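You operate a simulated robot arm through the tools that you are given. There is no shell and no other tool. Be economical: measure what you need, move in short steps, check, and stop when the job is done.

Carry out the task below with a simulated robot arm. There is one attempt and no reset: what you move stays moved.

## Task
Press the medium stub into the shell on the slide, to the card's depth.
Fine: slide in and hands out before the lever; within half a tick on the depth gauge; lever up and slide out again.

It is judged by the outcome, as a careful person would: the job done as asked, and still so three seconds after it is handed in. It fails if anything else is knocked over, pushed out of place, dropped, spilled or broken.

## Robot
A 6-joint arm with a two-finger gripper, fixed in place. Base frame: the origin is at the foot of the arm, x ahead of it, y to its left, z up; the work surface is at about z = 85. Readings come in cm, rad, newtons and seconds.
Its first joint turns from -2.897 to 2.897 rad. Payload 2.45 kg.
The tool frame sits at the grasp point between the pads (the TCP): z along the fingers, y along the line on which they close. The tips reach 2 cm beyond it. The gripper opens to 14 cm. The gripper's body begins 16.8 cm behind the TCP.
Orientation is that of the tool frame in the base frame, as [roll, pitch, yaw] about the fixed x, y, z axes, in that order (R = Rz(yaw) Ry(pitch) Rx(roll)). With the fingers straight down and closing along the base's y, the tool's x points along the base's -x, its y along +y and its z along -z.

## Interface
- The arm moves only by the tool nudge_tool. Its argument "targets" is a list of rows, each an object (a shift or turn left out is 0, a gripper value left out holds the last) with "translation": the shift along the base's x, y, z in cm, a list of three; "delta_rot": the turn, a rotation vector about the base's x, y, z in rad, a list of three; "hand": the opening, from 0 (shut) to 1 (fully open). In form: [{"translation": [dx, dy, dz], "delta_rot": [wx, wy, wz], "hand": hand}, ...]. A call has 1 to 8 rows; each row is the pose to reach, as a shift and turn from the pose commanded when the call began. A row lasts 0.2 s, in which the tool goes at most 5 cm and 0.15 rad; a call with a longer step from one row to the next is refused whole, and so is a gripper value outside its range. A pose out of reach is approached as far as the arm can. The call stops where the force on the tool passes 90 N (or 10 N more than at its start, if that is more) or the arm is blocked; 0.2 s more then pass. Each finger travels about 4.5 cm/s and halts on what it meets, pressing with about 40 N; the grip force reading is that of the motor and also rises with nothing between the fingers. The clock runs only during rows and for 0.2 s after the last one: add rows that repeat a pose to give the fingers time. The reply holds the time, the measured pose of the TCP, the force on the tool along the base axes, the opening and the grip force, in the units named above and with some noise, with the torque about the TCP (base axes, N m) and any sound that the robot's microphone picked up, and new pictures: "views" is both (left out), scene, wrist or none.
- Cameras (640 x 400 px; columns grow to the right, rows downward): "scene" is fixed at [4.95, 65.07, 164.88]; the picture's right is [-0.23, -0.97, 0.00], its down [-0.48, 0.12, -0.87] and it looks along [0.85, -0.20, -0.49] (base axes); focal length 353 px, centre (320, 200). "wrist" rides on the gripper at [7.8, 1.1, -20.9] in the tool frame; the picture's right is [-0.14, 0.99, 0.00], its down [-0.92, -0.13, -0.37] and it looks along [-0.37, -0.05, 0.93] (tool axes); focal length 280 px, centre (320, 200). There is no depth. A picture from a camera that has moved, and an enlarged one, comes with that camera's place and axes in the base frame and with its lens.
- enlarge(camera, box): a new picture of the part [left, top, right, bottom] of that camera's present view, enlarged. It takes no simulated time.
- job_done(): hands the job in; it is judged then, once.

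Go step by step. Nothing tells you positions but the pictures and the camera data: compare them with the known pose of the tool, close in by small moves and look again before you grip or let go. The budget is 120 turns and 200 pictures, counting those below and the enlarged ones. Unless the task says otherwise, let go and move clear before handing in, and close with one line.

The tools are called by a JSON object that holds its "fn" and its "kwargs". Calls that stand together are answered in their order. nudge_tool: Moves the arm, as the interface text tells. Its arguments: {"type":"object","properties":{"targets":{"type":"array"},"views":{"type":"string","enum":["both","scene","wrist","none"]}},"required":["targets"]} The other tools are called the same way: enlarge (camera, box) takes an enlarged picture of a part of a camera's view; job_done () hands the job in.

At the start:

```text
t: 0.0
ee_pos: [55.5, 37.66, 141.82]
tcp_rot: [-3.141, 0.0, -3.141]
force: [0.4, -0.6, 1.1]
ft_torque: [-0.01, -0.02, -0.02]
gripper_width: 14.02
grasp_force: 0.1
```

scene: 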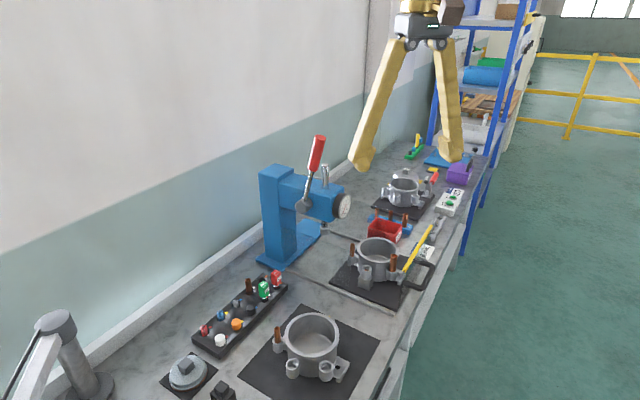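
wrist: 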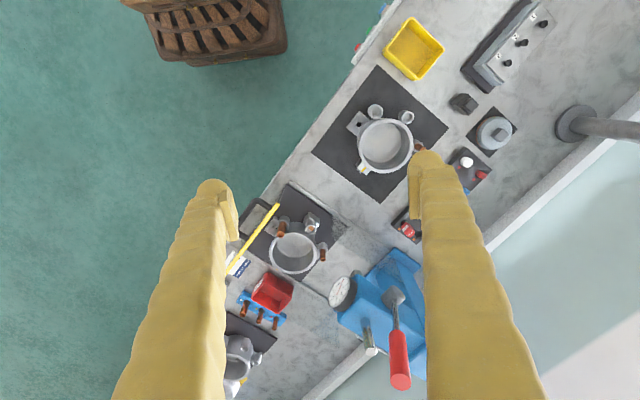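

I see a bench with a blue arbor press (red lever), a slide with a shell on it, racks of stubs and a card. I'll enlarge several regions first.

{"fn": "enlarge", "kwargs": {"camera": "scene", "box": [240, 120, 480, 310]}}

{"fn": "enlarge", "kwargs": {"camera": "scene", "box": [150, 250, 400, 400]}}

{"fn": "enlarge", "kwargs": {"camera": "wrist", "box": [220, 180, 440, 400]}}

{"fn": "enlarge", "kwargs": {"camera": "wrist", "box": [310, 0, 560, 250]}}

{"fn": "enlarge", "kwargs": {"camera": "scene", "box": [350, 130, 500, 280]}}

```text
2.11 times, centred on (360, 215) of scene
camera zoom: at [4.95, 65.07, 164.88], right [-0.23, -0.97, 0.0], down [-0.48, 0.12, -0.87], along [0.85, -0.2, -0.49], focal length 742 px, centre (236, 168)
```

zoom: 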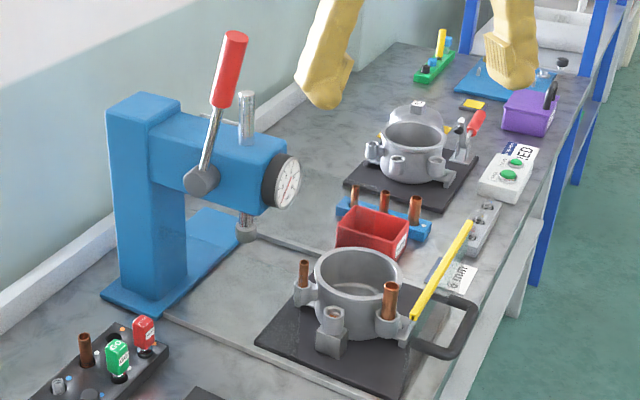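

```text
2.56 times, centred on (275, 325) of scene
camera zoom: at [4.95, 65.07, 164.88], right [-0.23, -0.97, 0.0], down [-0.48, 0.12, -0.87], along [0.85, -0.2, -0.49], focal length 903 px, centre (435, -120)
```

zoom: 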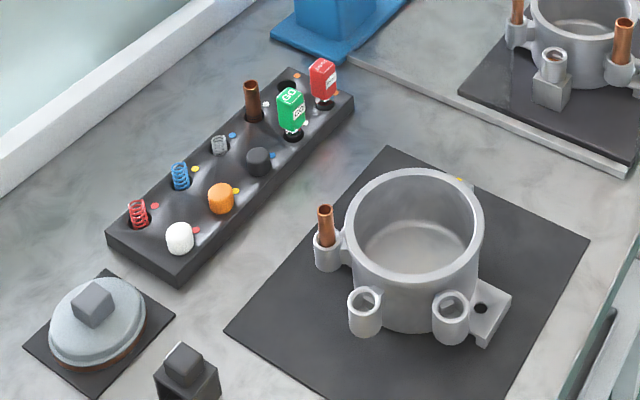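

```text
1.82 times, centred on (330, 290) of wrist
camera zoom: at [47.58, 38.76, 162.64], right [0.14, 0.99, 0.0], down [0.92, -0.13, 0.37], along [0.37, -0.05, -0.93], focal length 510 px, centre (302, 36)
```

zoom: 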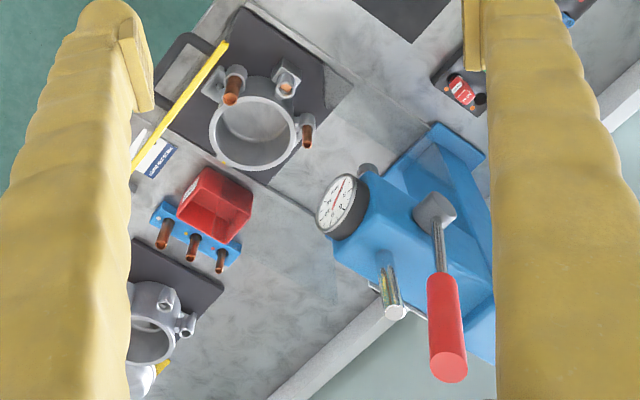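

```text
1.60 times, centred on (435, 125) of wrist
camera zoom: at [47.58, 38.76, 162.64], right [0.14, 0.99, 0.0], down [0.92, -0.13, 0.37], along [0.37, -0.05, -0.93], focal length 449 px, centre (136, 320)
```

zoom: 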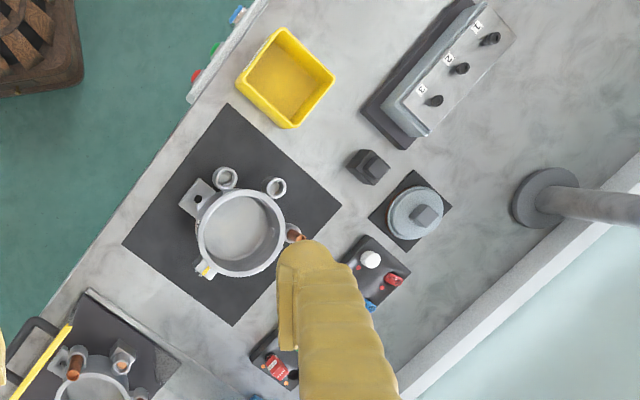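

```text
2.67 times, centred on (425, 205) of scene
camera zoom: at [4.95, 65.07, 164.88], right [-0.23, -0.97, 0.0], down [-0.48, 0.12, -0.87], along [0.85, -0.2, -0.49], focal length 940 px, centre (40, 187)
```

zoom: 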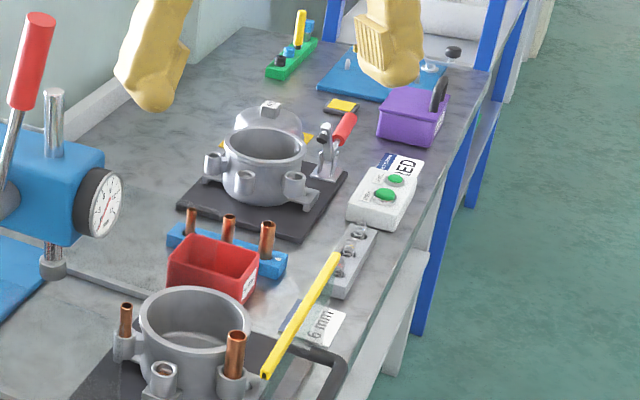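

{"fn": "nudge_tool", "kwargs": {"targets": [{"translation": [4, -3, -1]}, {"translation": [8, -6, -2]}, {"translation": [12, -9, -3]}, {"translation": [14, -11, -4]}], "views": "wrist"}}

{"fn": "enlarge", "kwargs": {"camera": "wrist", "box": [200, 100, 440, 250]}}

{"fn": "enlarge", "kwargs": {"camera": "wrist", "box": [200, 250, 440, 400]}}

```text
refused: row 1 steps farther than a row can; nothing moved
```

```text
2.67 times, centred on (320, 175) of wrist
camera zoom: at [47.58, 38.76, 162.64], right [0.14, 0.99, 0.0], down [0.92, -0.13, 0.37], along [0.37, -0.05, -0.93], focal length 748 px, centre (320, 267)
```

zoom: 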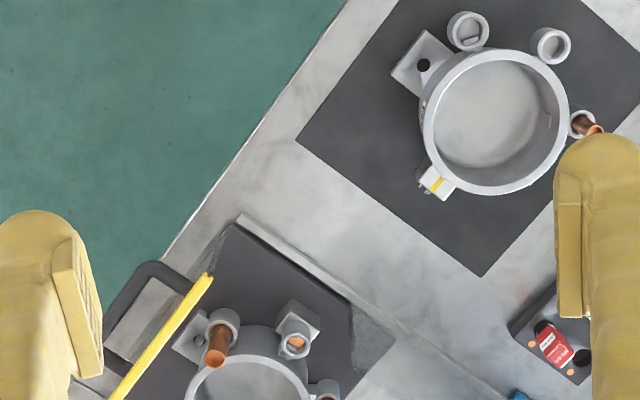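

```text
2.67 times, centred on (320, 325) of wrist
camera zoom: at [47.58, 38.76, 162.64], right [0.14, 0.99, 0.0], down [0.92, -0.13, 0.37], along [0.37, -0.05, -0.93], focal length 748 px, centre (320, -133)
```

zoom: 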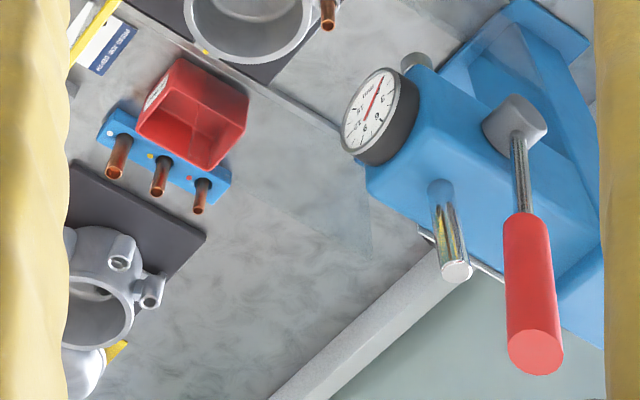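

The slide carries a shell with two stubs standing; the blue block holds three stubs (small, medium, large). I'll move over for a closer look.

{"fn": "nudge_tool", "kwargs": {"targets": [{"translation": [3.5, -3, 0]}, {"translation": [7, -6, 0]}, {"translation": [10.5, -9, 0]}, {"translation": [14, -12, 0]}, {"translation": [14, -12, 0]}], "views": "both"}}

{"fn": "enlarge", "kwargs": {"camera": "wrist", "box": [200, 100, 440, 250]}}

{"fn": "enlarge", "kwargs": {"camera": "wrist", "box": [200, 250, 440, 400]}}

```text
t: 1.2
ee_pos: [69.37, 25.67, 141.79]
tcp_rot: [3.141, -0.001, -3.141]
force: [0.3, 0.0, 0.4]
ft_torque: [-0.02, 0.01, -0.01]
gripper_width: 13.97
grasp_force: 0.1
camera wrist: at [61.57, 26.53, 162.58], right [0.14, 0.99, 0.0], down [0.92, -0.13, 0.37], along [0.37, -0.05, -0.93], focal length 280 px, centre (320, 200)
```

scene: 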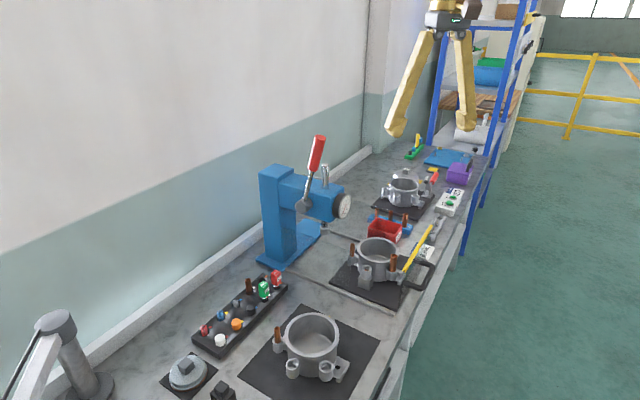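
wrist: 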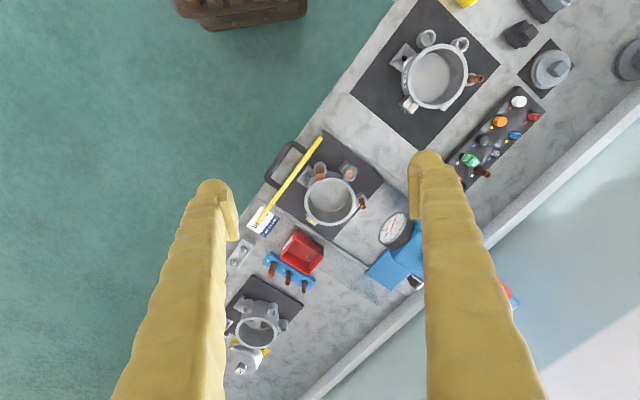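

```text
2.67 times, centred on (320, 175) of wrist
camera zoom: at [61.57, 26.53, 162.58], right [0.14, 0.99, 0.0], down [0.92, -0.13, 0.37], along [0.37, -0.05, -0.93], focal length 748 px, centre (320, 267)
```

zoom: 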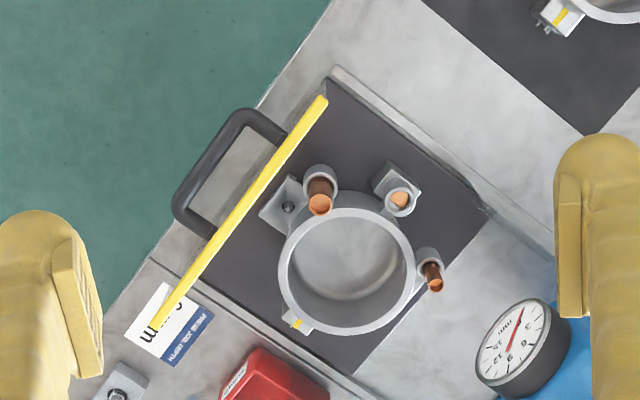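

```text
2.67 times, centred on (320, 325) of wrist
camera zoom: at [61.57, 26.53, 162.58], right [0.14, 0.99, 0.0], down [0.92, -0.13, 0.37], along [0.37, -0.05, -0.93], focal length 748 px, centre (320, -133)
```

zoom: 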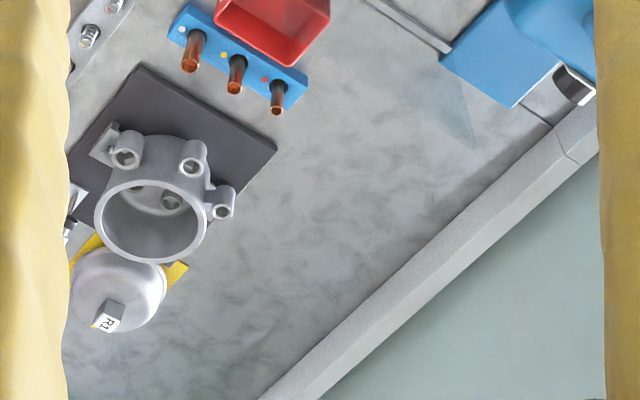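

{"fn": "enlarge", "kwargs": {"camera": "wrist", "box": [300, 150, 380, 200]}}

{"fn": "enlarge", "kwargs": {"camera": "scene", "box": [340, 220, 440, 300]}}

{"fn": "enlarge", "kwargs": {"camera": "wrist", "box": [240, 190, 340, 250]}}

{"fn": "enlarge", "kwargs": {"camera": "scene", "box": [290, 160, 370, 240]}}

{"fn": "enlarge", "kwargs": {"camera": "wrist", "box": [250, 240, 330, 300]}}

```text
8.00 times, centred on (340, 175) of wrist
camera zoom: at [61.57, 26.53, 162.58], right [0.14, 0.99, 0.0], down [0.92, -0.13, 0.37], along [0.37, -0.05, -0.93], focal length 2243 px, centre (160, 400)
```

zoom: 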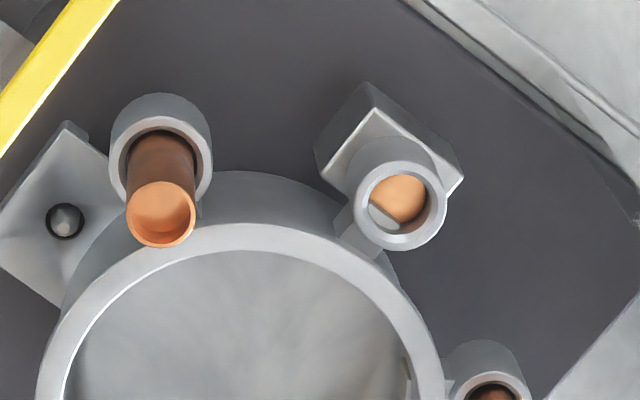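

```text
5.00 times, centred on (390, 260) of scene
camera zoom: at [4.95, 65.07, 164.88], right [-0.23, -0.97, 0.0], down [-0.48, 0.12, -0.87], along [0.85, -0.2, -0.49], focal length 1763 px, centre (-30, -100)
```

zoom: 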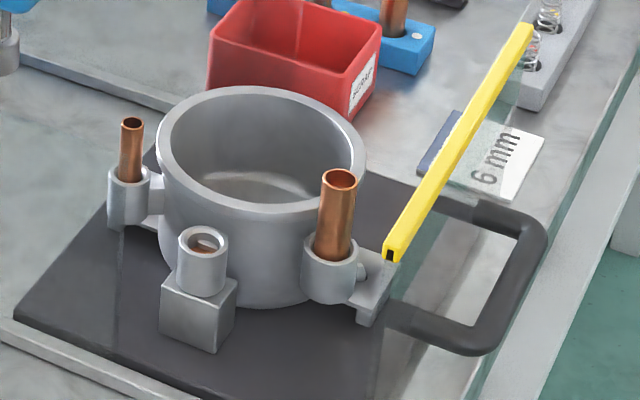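

```text
6.40 times, centred on (290, 220) of wrist
camera zoom: at [61.57, 26.53, 162.58], right [0.14, 0.99, 0.0], down [0.92, -0.13, 0.37], along [0.37, -0.05, -0.93], focal length 1794 px, centre (512, 72)
```

zoom: 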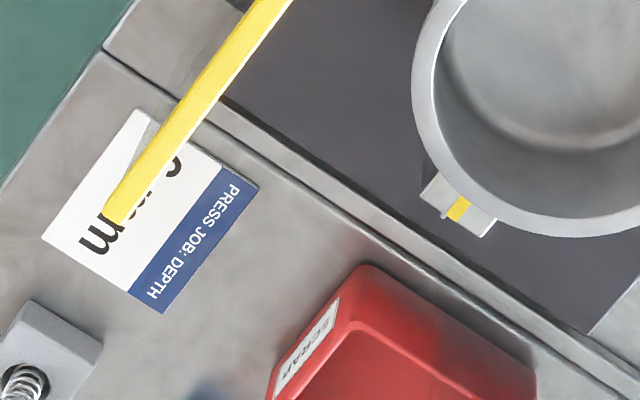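

```text
5.00 times, centred on (330, 200) of scene
camera zoom: at [4.95, 65.07, 164.88], right [-0.23, -0.97, 0.0], down [-0.48, 0.12, -0.87], along [0.85, -0.2, -0.49], focal length 1763 px, centre (270, 200)
```

zoom: 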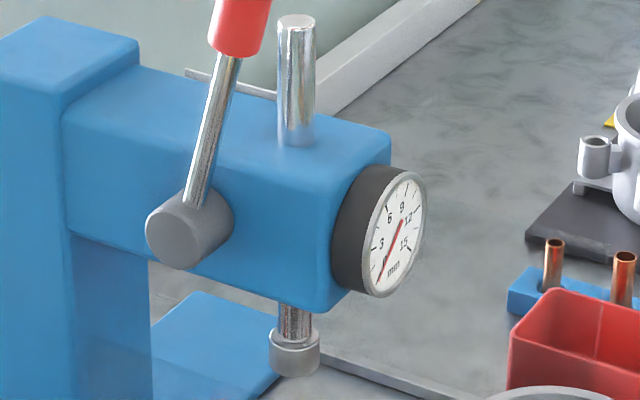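

```text
6.67 times, centred on (290, 270) of wrist
camera zoom: at [61.57, 26.53, 162.58], right [0.14, 0.99, 0.0], down [0.92, -0.13, 0.37], along [0.37, -0.05, -0.93], focal length 1869 px, centre (520, -267)
```

zoom: 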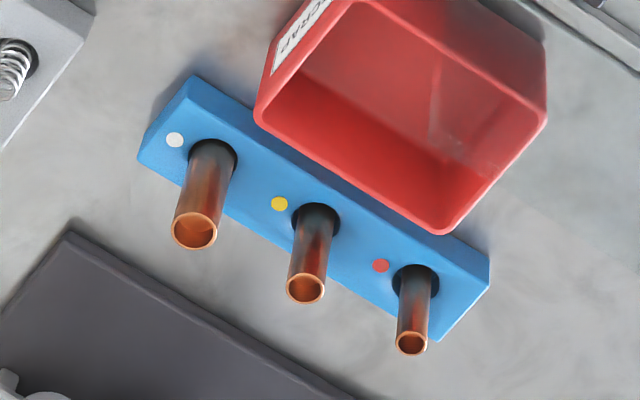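

The middle boss on the shell seems to have something copper in it; I go closer to look.

{"fn": "nudge_tool", "kwargs": {"targets": [{"translation": [1.2, 1.2, -4.5], "delta_rot": [0, 0.06, 0]}, {"translation": [2.4, 2.4, -9], "delta_rot": [0, 0.12, 0]}, {"translation": [3.6, 3.2, -13.5], "delta_rot": [0, 0.18, 0]}, {"translation": [4.5, 3.6, -18], "delta_rot": [0, 0.24, 0]}, {"translation": [4.5, 3.6, -22], "delta_rot": [0, 0.3, 0]}, {"translation": [4.5, 3.6, -22], "delta_rot": [0, 0.3, 0]}], "views": "wrist"}}

{"fn": "enlarge", "kwargs": {"camera": "wrist", "box": [240, 120, 400, 280]}}

```text
t: 2.6
ee_pos: [74.04, 29.41, 120.07]
tcp_rot: [-3.141, -0.299, -3.141]
force: [-0.3, 0.2, 0.2]
ft_torque: [0.01, 0.02, 0.0]
gripper_width: 13.99
grasp_force: 0.0
camera wrist: at [72.7, 30.39, 142.22], right [0.13, 0.99, -0.04], down [0.99, -0.13, 0.08], along [0.07, -0.05, -1.0], focal length 280 px, centre (320, 200)
```

wrist: 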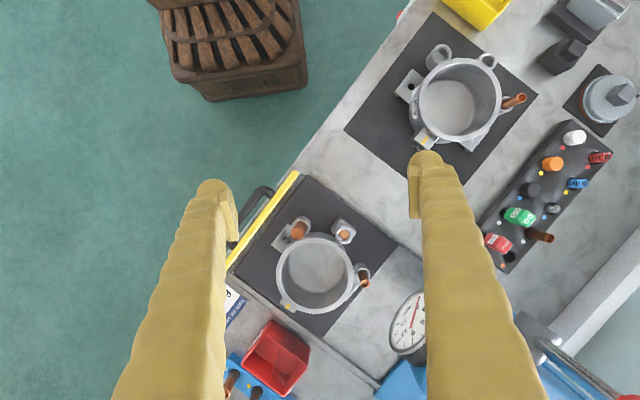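

```text
2.50 times, centred on (320, 200) of wrist
camera zoom: at [72.7, 30.39, 142.22], right [0.13, 0.99, -0.04], down [0.99, -0.13, 0.08], along [0.07, -0.05, -1.0], focal length 701 px, centre (320, 200)
```

zoom: 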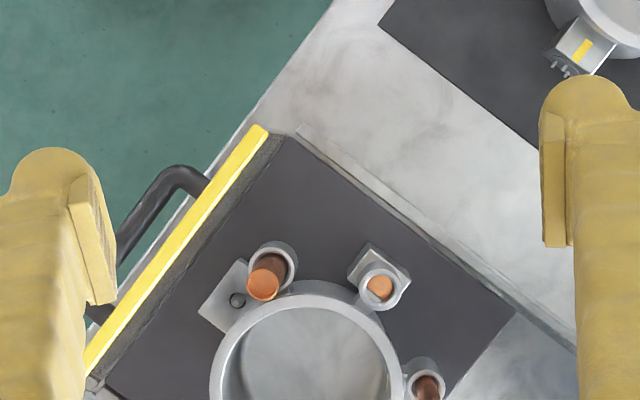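

{"fn": "enlarge", "kwargs": {"camera": "wrist", "box": [328, 220, 360, 250]}}

{"fn": "enlarge", "kwargs": {"camera": "scene", "box": [350, 255, 390, 290]}}

{"fn": "enlarge", "kwargs": {"camera": "wrist", "box": [350, 280, 450, 380]}}

```text
13.33 times, centred on (344, 235) of wrist
camera zoom: at [72.7, 30.39, 142.22], right [0.13, 0.99, -0.04], down [0.99, -0.13, 0.08], along [0.07, -0.05, -1.0], focal length 3738 px, centre (0, -267)
```

zoom: 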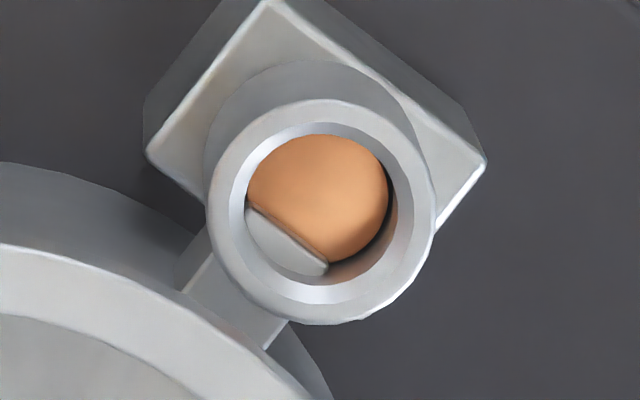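

```text
11.43 times, centred on (370, 272) of scene
camera zoom: at [4.95, 65.07, 164.88], right [-0.23, -0.97, 0.0], down [-0.48, 0.12, -0.87], along [0.85, -0.2, -0.49], focal length 4030 px, centre (-251, -629)
```

zoom: 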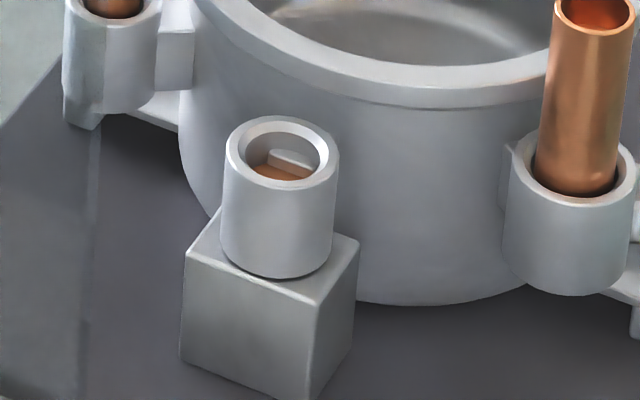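

```text
4.00 times, centred on (400, 330) of wrist
camera zoom: at [72.7, 30.39, 142.22], right [0.13, 0.99, -0.04], down [0.99, -0.13, 0.08], along [0.07, -0.05, -1.0], focal length 1122 px, centre (0, -320)
```

zoom: 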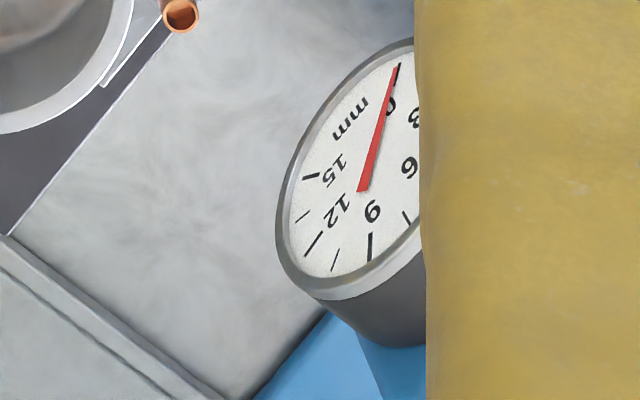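

{"fn": "enlarge", "kwargs": {"camera": "wrist", "box": [390, 30, 530, 150]}}

{"fn": "enlarge", "kwargs": {"camera": "scene", "box": [270, 310, 360, 390]}}

{"fn": "enlarge", "kwargs": {"camera": "scene", "box": [365, 165, 445, 225]}}

```text
3.33 times, centred on (460, 90) of wrist
camera zoom: at [72.7, 30.39, 142.22], right [0.13, 0.99, -0.04], down [0.99, -0.13, 0.08], along [0.07, -0.05, -1.0], focal length 935 px, centre (-147, 567)
```

zoom: 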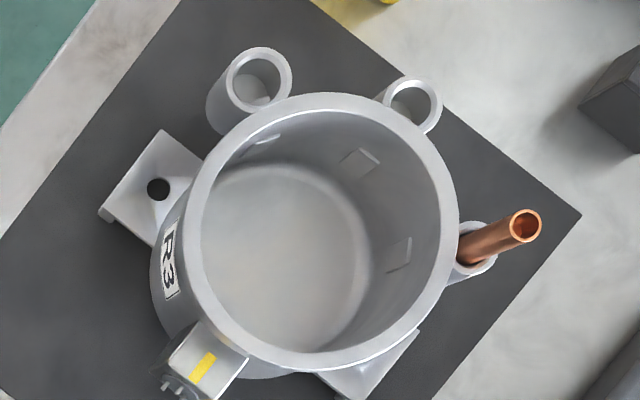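

```text
5.00 times, centred on (315, 350) of scene
camera zoom: at [4.95, 65.07, 164.88], right [-0.23, -0.97, 0.0], down [-0.48, 0.12, -0.87], along [0.85, -0.2, -0.49], focal length 1763 px, centre (345, -550)
```

zoom: 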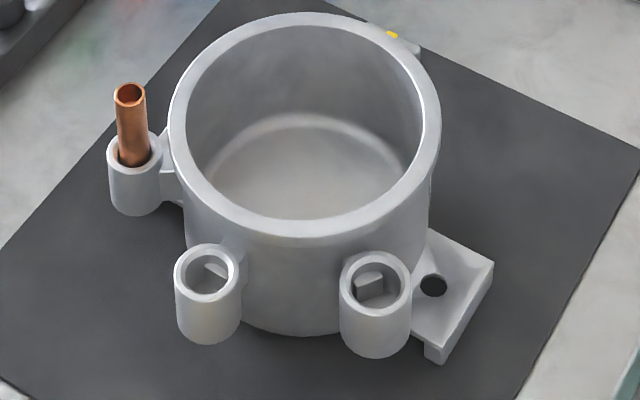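

```text
6.67 times, centred on (405, 195) of scene
camera zoom: at [4.95, 65.07, 164.88], right [-0.23, -0.97, 0.0], down [-0.48, 0.12, -0.87], along [0.85, -0.2, -0.49], focal length 2351 px, centre (-247, 233)
```

zoom: 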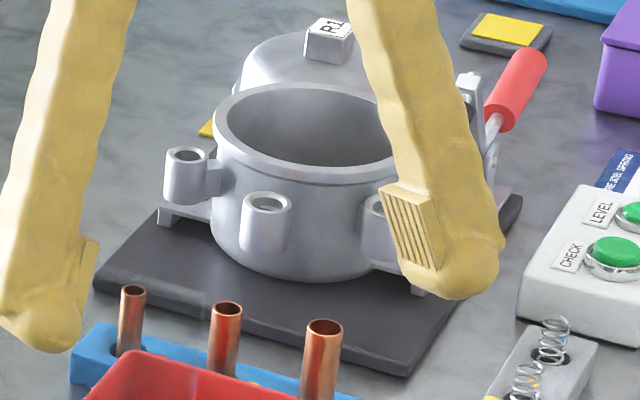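

The bore in the middle boss is empty (keyed floor) and matches the medium stub in the yellow-marked hole of the blue block at about (111, 11). That is far out, so I tilt the tool outward and go look.

{"fn": "nudge_tool", "kwargs": {"targets": [{"translation": [2, -2.5, 0], "delta_rot": [0, -0.13, 0]}, {"translation": [5, -5, 0], "delta_rot": [0, -0.26, 0]}, {"translation": [8, -8, 0], "delta_rot": [0, -0.39, 0]}, {"translation": [11, -11, 0], "delta_rot": [0, -0.52, 0]}, {"translation": [14, -14, 0], "delta_rot": [0, -0.65, 0]}, {"translation": [17, -17, 0], "delta_rot": [0, -0.78, 0]}, {"translation": [20, -18.5, 0], "delta_rot": [0, -0.9, 0]}, {"translation": [21, -18.5, -2], "delta_rot": [0, -0.9, 0]}], "views": "both"}}

{"fn": "enlarge", "kwargs": {"camera": "wrist", "box": [220, 80, 420, 280]}}

```text
t: 4.4
ee_pos: [94.94, 10.88, 117.98]
tcp_rot: [3.141, 0.602, -3.141]
force: [-0.8, -0.2, 0.0]
ft_torque: [0.01, 0.01, 0.05]
gripper_width: 14.0
grasp_force: 0.0
camera wrist: at [76.6, 11.9, 130.66], right [0.11, 0.99, 0.08], down [0.55, -0.13, 0.82], along [0.83, -0.05, -0.56], focal length 280 px, centre (320, 200)
```

scene: 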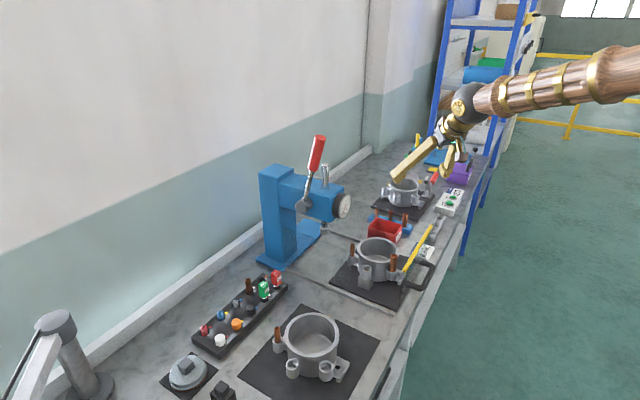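
wrist: 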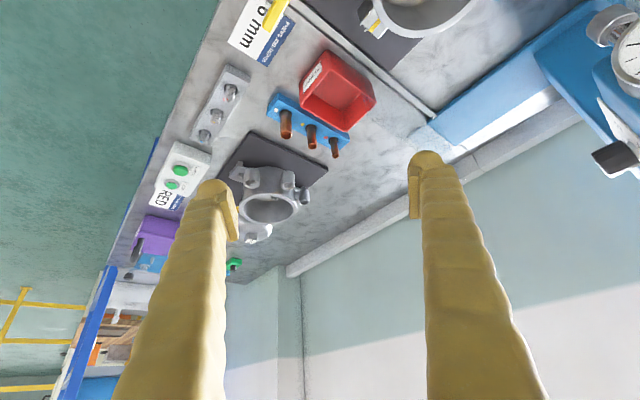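

```text
2.00 times, centred on (320, 180) of wrist
camera zoom: at [76.6, 11.9, 130.66], right [0.11, 0.99, 0.08], down [0.55, -0.13, 0.82], along [0.83, -0.05, -0.56], focal length 561 px, centre (320, 240)
```

zoom: 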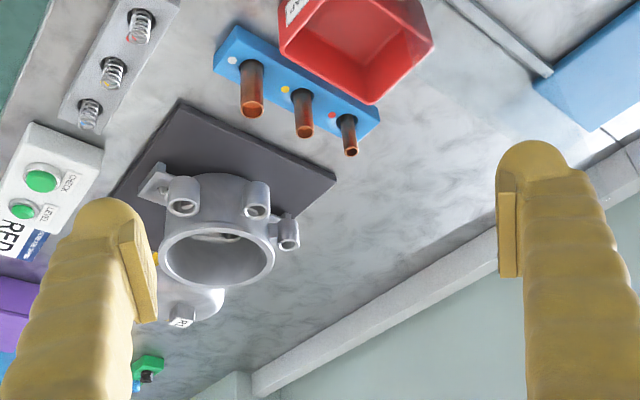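

Medium stub is around (114, 9.6), top near z 93. I approach in stages with more tilt, a slight yaw and the fingers narrowed, checking the reach.

{"fn": "nudge_tool", "kwargs": {"targets": [{"translation": [3, 0, -3], "delta_rot": [-0.005, -0.04, -0.06], "hand": 0.3}, {"translation": [6, 0, -6], "delta_rot": [-0.01, -0.08, -0.13], "hand": 0.3}, {"translation": [9, 0, -9], "delta_rot": [-0.015, -0.12, -0.19], "hand": 0.3}, {"translation": [12, 0, -12], "delta_rot": [-0.019, -0.15, -0.25], "hand": 0.3}, {"translation": [14, -1, -15], "delta_rot": [-0.019, -0.15, -0.25], "hand": 0.3}, {"translation": [14, -1, -15], "delta_rot": [-0.019, -0.15, -0.25], "hand": 0.3}], "views": "wrist"}}

{"fn": "enlarge", "kwargs": {"camera": "scene", "box": [355, 150, 475, 250]}}

```text
t: 5.8
ee_pos: [108.9, 9.95, 102.94]
tcp_rot: [3.14, 0.751, 2.891]
force: [0.1, -0.4, 0.1]
ft_torque: [-0.02, -0.01, 0.0]
gripper_width: 4.2
grasp_force: 0.0
camera wrist: at [89.84, 15.86, 112.78], right [0.34, 0.93, 0.09], down [0.38, -0.23, 0.9], along [0.86, -0.27, -0.43], focal length 280 px, centre (320, 200)
```

wrist: 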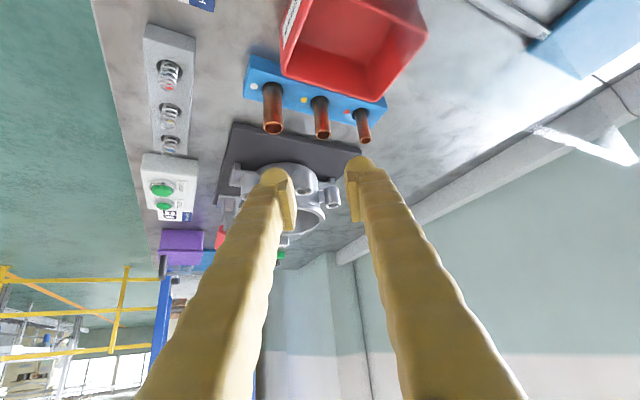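

```text
4.00 times, centred on (415, 200) of scene
camera zoom: at [4.95, 65.07, 164.88], right [-0.23, -0.97, 0.0], down [-0.48, 0.12, -0.87], along [0.85, -0.2, -0.49], focal length 1410 px, centre (-60, 200)
```

zoom: 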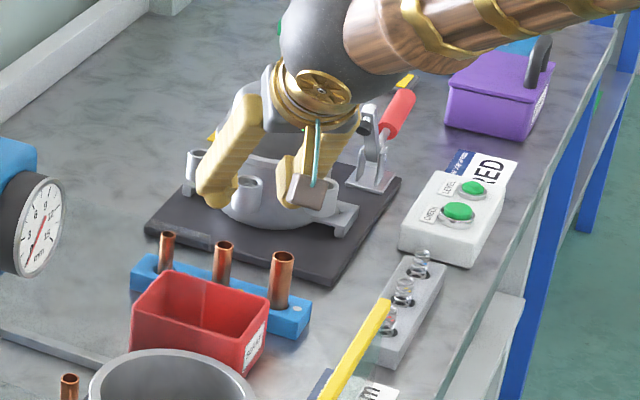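

{"fn": "nudge_tool", "kwargs": {"targets": [{"translation": [2.5, -0.4, -1.5]}, {"translation": [5.5, -0.75, -4]}, {"translation": [5.5, -0.75, -4]}], "views": "wrist"}}

{"fn": "enlarge", "kwargs": {"camera": "scene", "box": [365, 170, 465, 250]}}

```text
t: 6.6
ee_pos: [114.36, 9.06, 98.94]
tcp_rot: [3.14, 0.751, 2.891]
force: [-0.1, -0.3, -0.9]
ft_torque: [-0.01, -0.01, -0.01]
gripper_width: 4.21
grasp_force: 0.2
camera wrist: at [95.23, 14.94, 108.72], right [0.34, 0.93, 0.09], down [0.38, -0.23, 0.9], along [0.86, -0.27, -0.43], focal length 280 px, centre (320, 200)
```

wrist: 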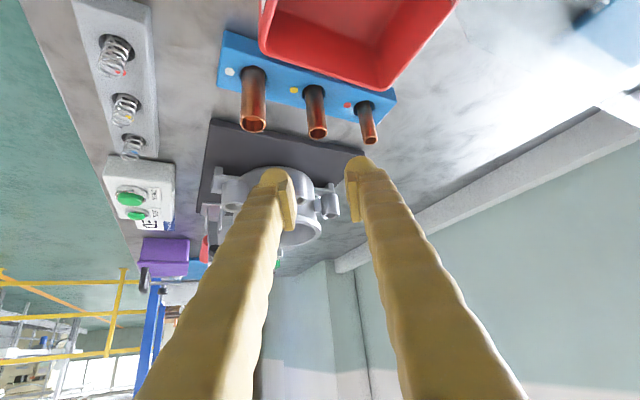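

```text
5.00 times, centred on (415, 210) of scene
camera zoom: at [4.95, 65.07, 164.88], right [-0.23, -0.97, 0.0], down [-0.48, 0.12, -0.87], along [0.85, -0.2, -0.49], focal length 1763 px, centre (-155, 150)
```

zoom: 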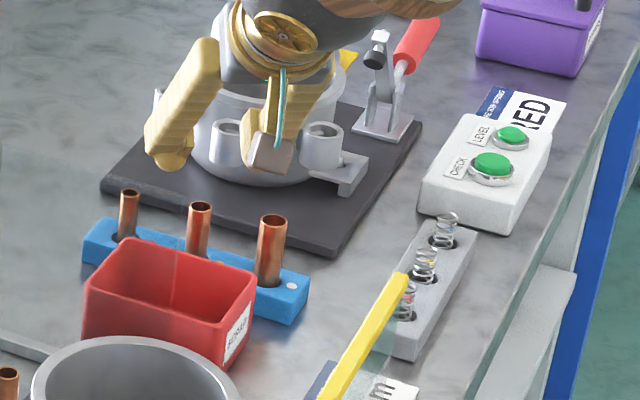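

{"fn": "nudge_tool", "kwargs": {"targets": [{"translation": [-0.25, 0.35, -2]}, {"translation": [-0.25, 0.35, -4]}, {"translation": [-0.25, 0.35, -4]}], "views": "wrist"}}

{"fn": "enlarge", "kwargs": {"camera": "wrist", "box": [220, 60, 420, 230]}}

{"fn": "enlarge", "kwargs": {"camera": "scene", "box": [365, 170, 465, 250]}}

```text
t: 7.4
ee_pos: [114.3, 9.46, 94.84]
tcp_rot: [3.142, 0.751, 2.894]
force: [0.0, -0.7, -1.0]
ft_torque: [-0.01, 0.02, 0.01]
gripper_width: 4.2
grasp_force: 0.0
camera wrist: at [95.14, 15.33, 104.65], right [0.34, 0.93, 0.09], down [0.38, -0.23, 0.9], along [0.86, -0.27, -0.43], focal length 280 px, centre (320, 200)
```

wrist: 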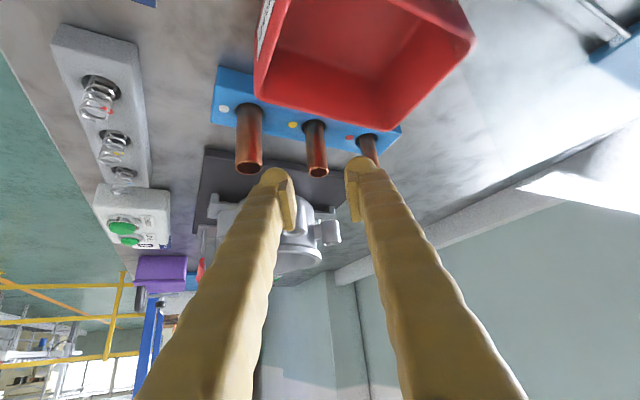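

```text
2.35 times, centred on (320, 145) of wrist
camera zoom: at [95.14, 15.33, 104.65], right [0.34, 0.93, 0.09], down [0.38, -0.23, 0.9], along [0.86, -0.27, -0.43], focal length 660 px, centre (320, 329)
```

zoom: 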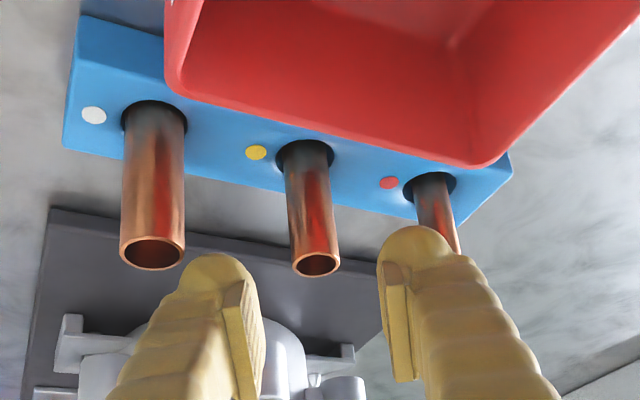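

```text
5.00 times, centred on (415, 210) of scene
camera zoom: at [4.95, 65.07, 164.88], right [-0.23, -0.97, 0.0], down [-0.48, 0.12, -0.87], along [0.85, -0.2, -0.49], focal length 1763 px, centre (-155, 150)
```

zoom: 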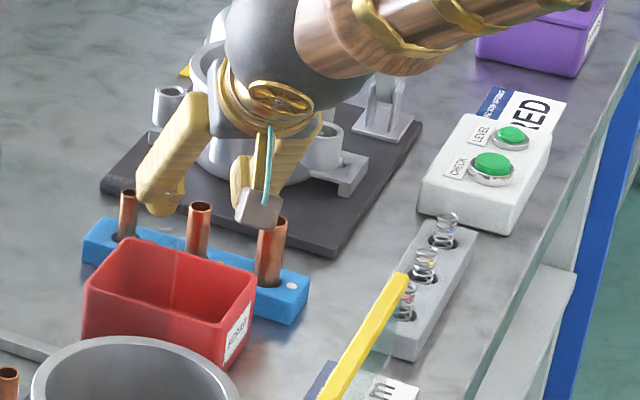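

{"fn": "nudge_tool", "kwargs": {"targets": [{"translation": [0, 0, -1.7]}, {"translation": [0, 0, -3.4]}, {"translation": [0, 0, -3.4]}], "views": "wrist"}}

{"fn": "enlarge", "kwargs": {"camera": "wrist", "box": [220, 60, 420, 230]}}

{"fn": "enlarge", "kwargs": {"camera": "scene", "box": [365, 170, 465, 250]}}

```text
t: 8.2
ee_pos: [114.34, 9.47, 91.16]
tcp_rot: [-3.141, 0.75, 2.893]
force: [-0.6, -0.2, 0.3]
ft_torque: [-0.04, 0.01, 0.02]
gripper_width: 4.22
grasp_force: 0.1
camera wrist: at [95.17, 15.35, 101.1], right [0.34, 0.93, 0.09], down [0.38, -0.23, 0.9], along [0.86, -0.27, -0.43], focal length 280 px, centre (320, 200)
```

wrist: 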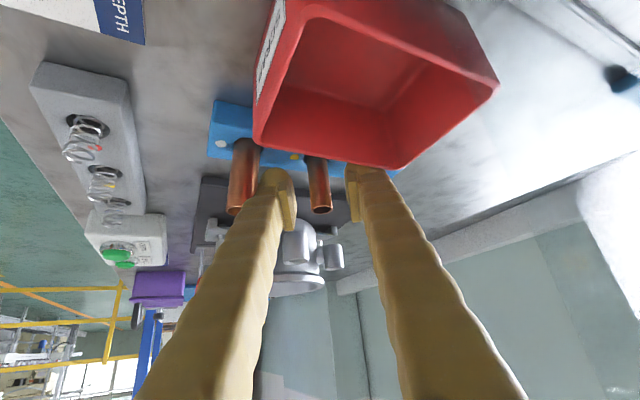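

```text
2.35 times, centred on (320, 145) of wrist
camera zoom: at [95.17, 15.35, 101.1], right [0.34, 0.93, 0.09], down [0.38, -0.23, 0.9], along [0.86, -0.27, -0.43], focal length 660 px, centre (320, 329)
```

zoom: 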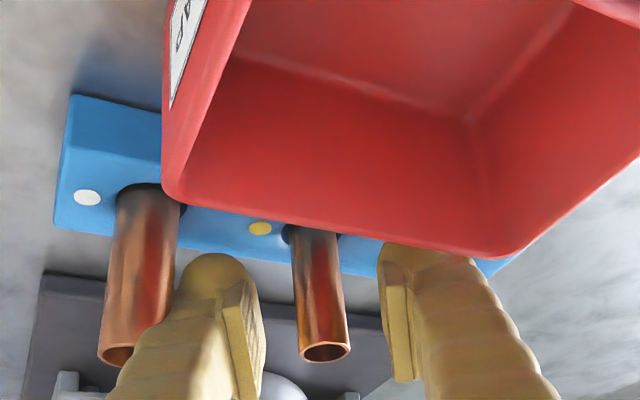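

```text
5.00 times, centred on (415, 210) of scene
camera zoom: at [4.95, 65.07, 164.88], right [-0.23, -0.97, 0.0], down [-0.48, 0.12, -0.87], along [0.85, -0.2, -0.49], focal length 1763 px, centre (-155, 150)
```

zoom: 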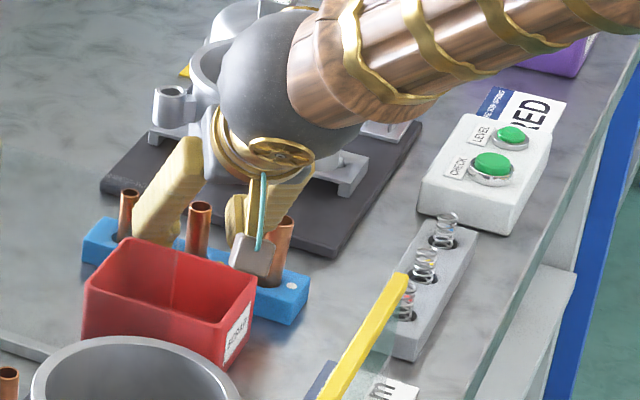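

{"fn": "nudge_tool", "kwargs": {"targets": [{"hand": 0.1}, {"hand": 0.05}, {"hand": 0.05}, {"hand": 0.05}], "views": "wrist"}}

```text
t: 9.2
ee_pos: [114.31, 9.34, 91.38]
tcp_rot: [-3.141, 0.749, 2.893]
force: [0.6, -0.4, 0.4]
ft_torque: [-0.02, -0.03, 0.01]
gripper_width: 1.52
grasp_force: 39.9
camera wrist: at [95.17, 15.35, 101.12], right [0.34, 0.93, 0.09], down [0.38, -0.23, 0.9], along [0.86, -0.27, -0.43], focal length 280 px, centre (320, 200)
```

wrist: 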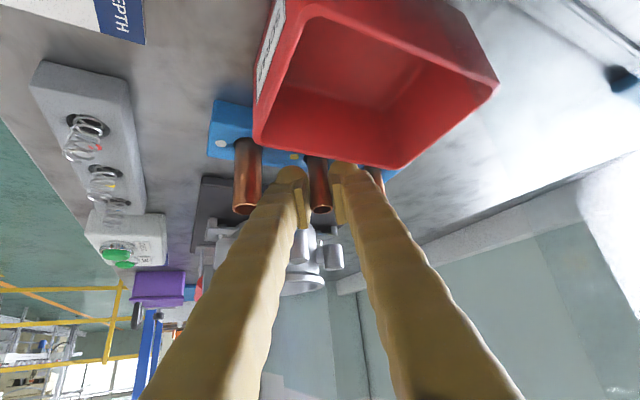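

Gripped (1.5 cm). Lifting straight up.

{"fn": "nudge_tool", "kwargs": {"targets": [{"translation": [0, 0, 1.5]}, {"translation": [0, 0, 4]}, {"translation": [0, 0, 8]}, {"translation": [0, 0, 12]}, {"translation": [0, 0, 15]}, {"translation": [0, 0, 15]}], "views": "wrist"}}

{"fn": "enlarge", "kwargs": {"camera": "scene", "box": [365, 120, 485, 230]}}

{"fn": "enlarge", "kwargs": {"camera": "wrist", "box": [270, 130, 370, 230]}}

```text
t: 10.6
ee_pos: [114.06, 9.58, 106.59]
tcp_rot: [3.141, 0.751, 2.893]
force: [-0.5, 0.0, -0.4]
ft_torque: [0.0, 0.0, -0.01]
gripper_width: 1.54
grasp_force: 40.2
camera wrist: at [95.03, 15.45, 116.47], right [0.34, 0.93, 0.09], down [0.38, -0.23, 0.9], along [0.86, -0.27, -0.43], focal length 280 px, centre (320, 200)
```

wrist: 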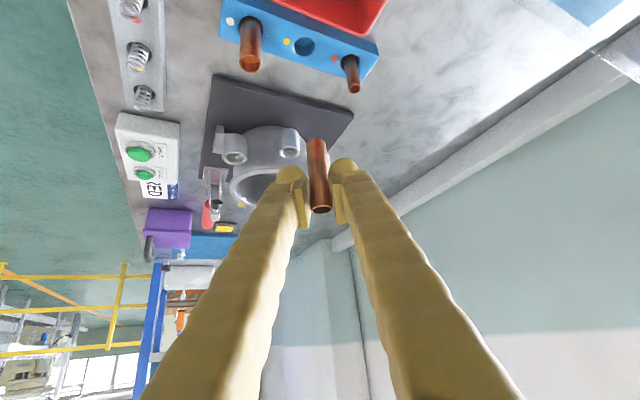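

```text
3.64 times, centred on (425, 175) of scene
camera zoom: at [4.95, 65.07, 164.88], right [-0.23, -0.97, 0.0], down [-0.48, 0.12, -0.87], along [0.85, -0.2, -0.49], focal length 1282 px, centre (-62, 291)
```

zoom: 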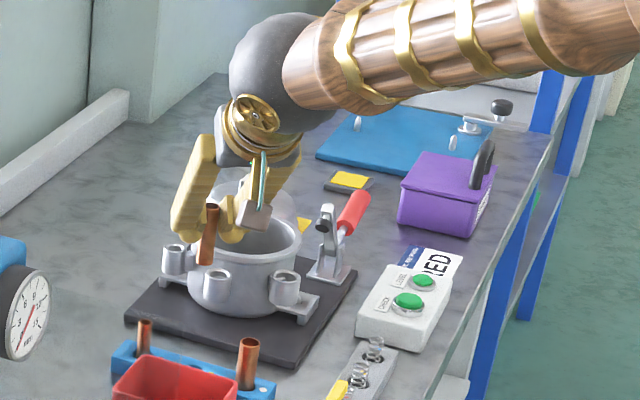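

```text
4.00 times, centred on (320, 180) of wrist
camera zoom: at [95.03, 15.45, 116.47], right [0.34, 0.93, 0.09], down [0.38, -0.23, 0.9], along [0.86, -0.27, -0.43], focal length 1122 px, centre (320, 280)
```

zoom: 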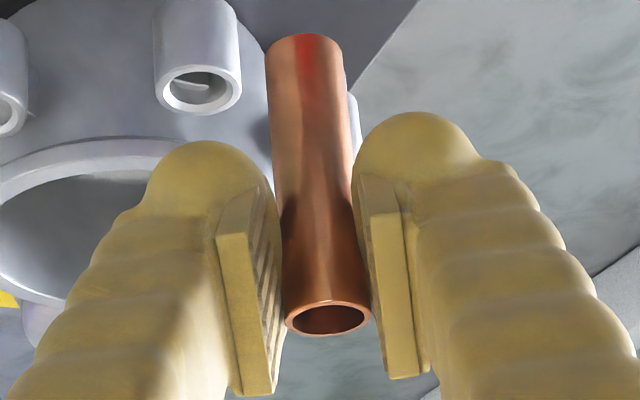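

Stub is held upright, about 6.7 cm long, with its bottom 5.4 cm below the TCP. Now carry it high over to the shell on the slide.

{"fn": "nudge_tool", "kwargs": {"targets": [{"translation": [0, 0, 4]}, {"translation": [-3, 2, 7]}, {"translation": [-6.5, 4.5, 9]}, {"translation": [-10, 7, 9]}, {"translation": [-13.5, 9.5, 9]}, {"translation": [-17, 12, 9]}, {"translation": [-20.5, 14.5, 9]}, {"translation": [-24, 17, 9]}], "views": "none"}}

{"fn": "nudge_tool", "kwargs": {"targets": [{"translation": [-3.5, 2, 0]}, {"translation": [-7, 4.5, 0]}, {"translation": [-7, 4.5, 0]}], "views": "both"}}

{"fn": "enlarge", "kwargs": {"camera": "wrist", "box": [240, 50, 400, 230]}}

{"fn": "enlarge", "kwargs": {"camera": "scene", "box": [330, 170, 450, 310]}}

```text
t: 12.4
ee_pos: [90.15, 26.44, 115.59]
tcp_rot: [-3.14, 0.75, 2.892]
force: [-1.2, -0.3, -0.9]
ft_torque: [-0.01, 0.01, -0.01]
gripper_width: 1.55
grasp_force: 40.0
```

```text
t: 13.2
ee_pos: [83.16, 31.13, 115.62]
tcp_rot: [3.141, 0.751, 2.893]
force: [-0.1, 0.1, -0.4]
ft_torque: [-0.03, -0.01, 0.02]
gripper_width: 1.53
grasp_force: 40.3
camera wrist: at [63.98, 37.04, 125.59], right [0.34, 0.93, 0.09], down [0.38, -0.23, 0.9], along [0.86, -0.27, -0.43], focal length 280 px, centre (320, 200)
```

scene: 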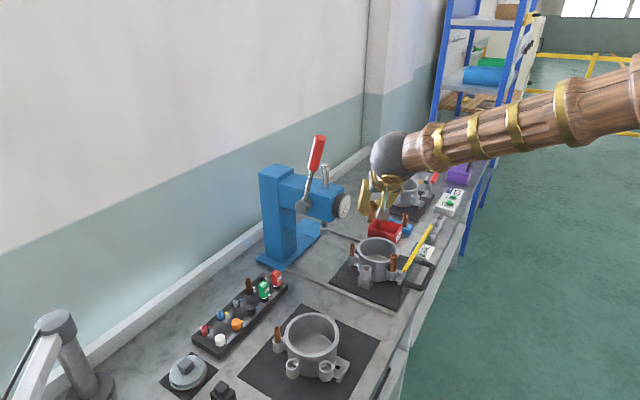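
wrist: 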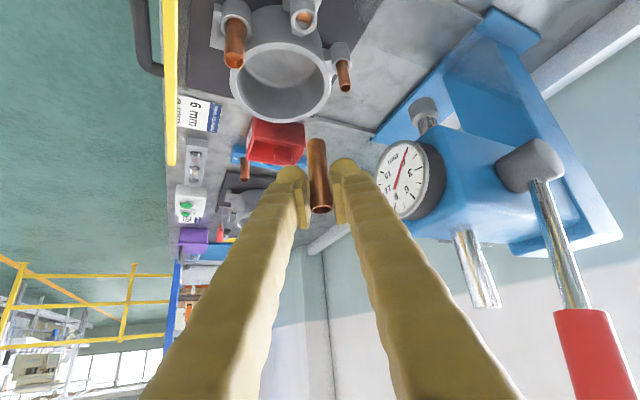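

```text
2.22 times, centred on (320, 140) of wrist
camera zoom: at [63.98, 37.04, 125.59], right [0.34, 0.93, 0.09], down [0.38, -0.23, 0.9], along [0.86, -0.27, -0.43], focal length 623 px, centre (320, 333)
```

zoom: 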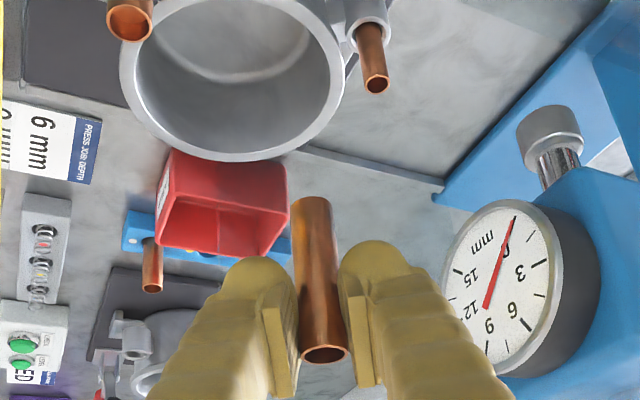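

```text
2.86 times, centred on (390, 240) of scene
camera zoom: at [4.95, 65.07, 164.88], right [-0.23, -0.97, 0.0], down [-0.48, 0.12, -0.87], along [0.85, -0.2, -0.49], focal length 1007 px, centre (120, 86)
```

zoom: 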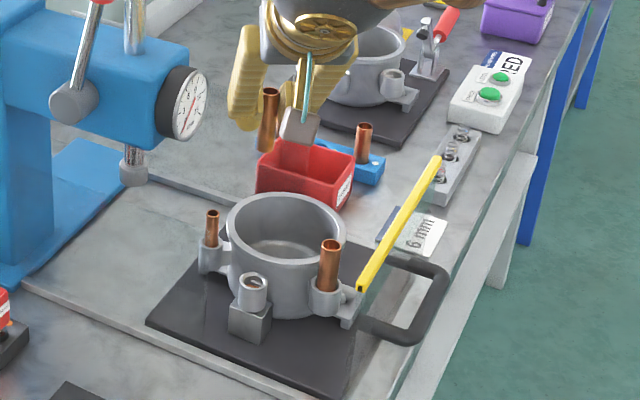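

{"fn": "nudge_tool", "kwargs": {"targets": [{"translation": [-0.3, 0.3, -4.5]}, {"translation": [-0.3, 0.3, -9]}, {"translation": [-0.3, 0.3, -13]}, {"translation": [-0.3, 0.3, -13]}], "views": "wrist"}}

{"fn": "enlarge", "kwargs": {"camera": "wrist", "box": [270, 80, 370, 230]}}

{"fn": "enlarge", "kwargs": {"camera": "scene", "box": [340, 220, 420, 300]}}

```text
t: 14.2
ee_pos: [82.9, 31.59, 102.53]
tcp_rot: [-3.141, 0.75, 2.892]
force: [0.2, -0.4, -0.4]
ft_torque: [-0.03, -0.02, 0.0]
gripper_width: 1.55
grasp_force: 39.8
camera wrist: at [63.76, 37.55, 112.39], right [0.34, 0.93, 0.09], down [0.38, -0.23, 0.9], along [0.86, -0.27, -0.43], focal length 280 px, centre (320, 200)
```

wrist: 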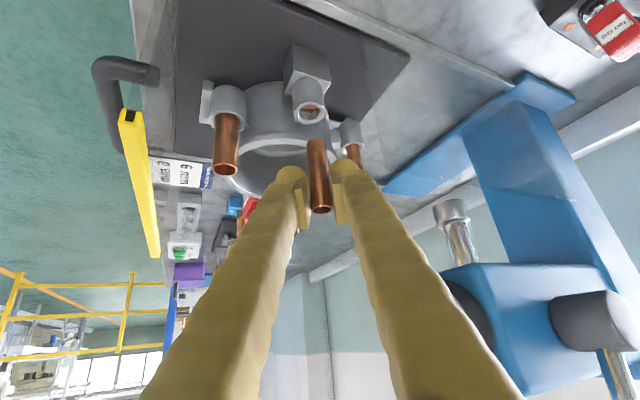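

```text
2.67 times, centred on (320, 155) of wrist
camera zoom: at [63.76, 37.55, 112.39], right [0.34, 0.93, 0.09], down [0.38, -0.23, 0.9], along [0.86, -0.27, -0.43], focal length 748 px, centre (320, 320)
```

zoom: 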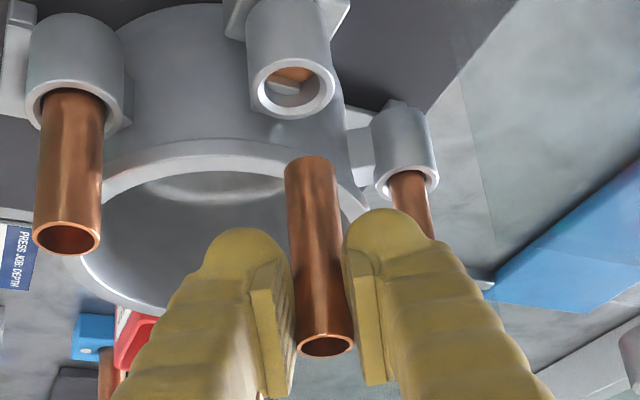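

```text
5.00 times, centred on (380, 260) of scene
camera zoom: at [4.95, 65.07, 164.88], right [-0.23, -0.97, 0.0], down [-0.48, 0.12, -0.87], along [0.85, -0.2, -0.49], focal length 1763 px, centre (20, -100)
```

zoom: 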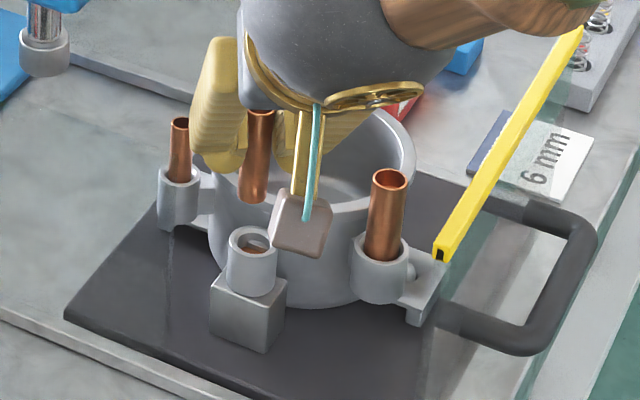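

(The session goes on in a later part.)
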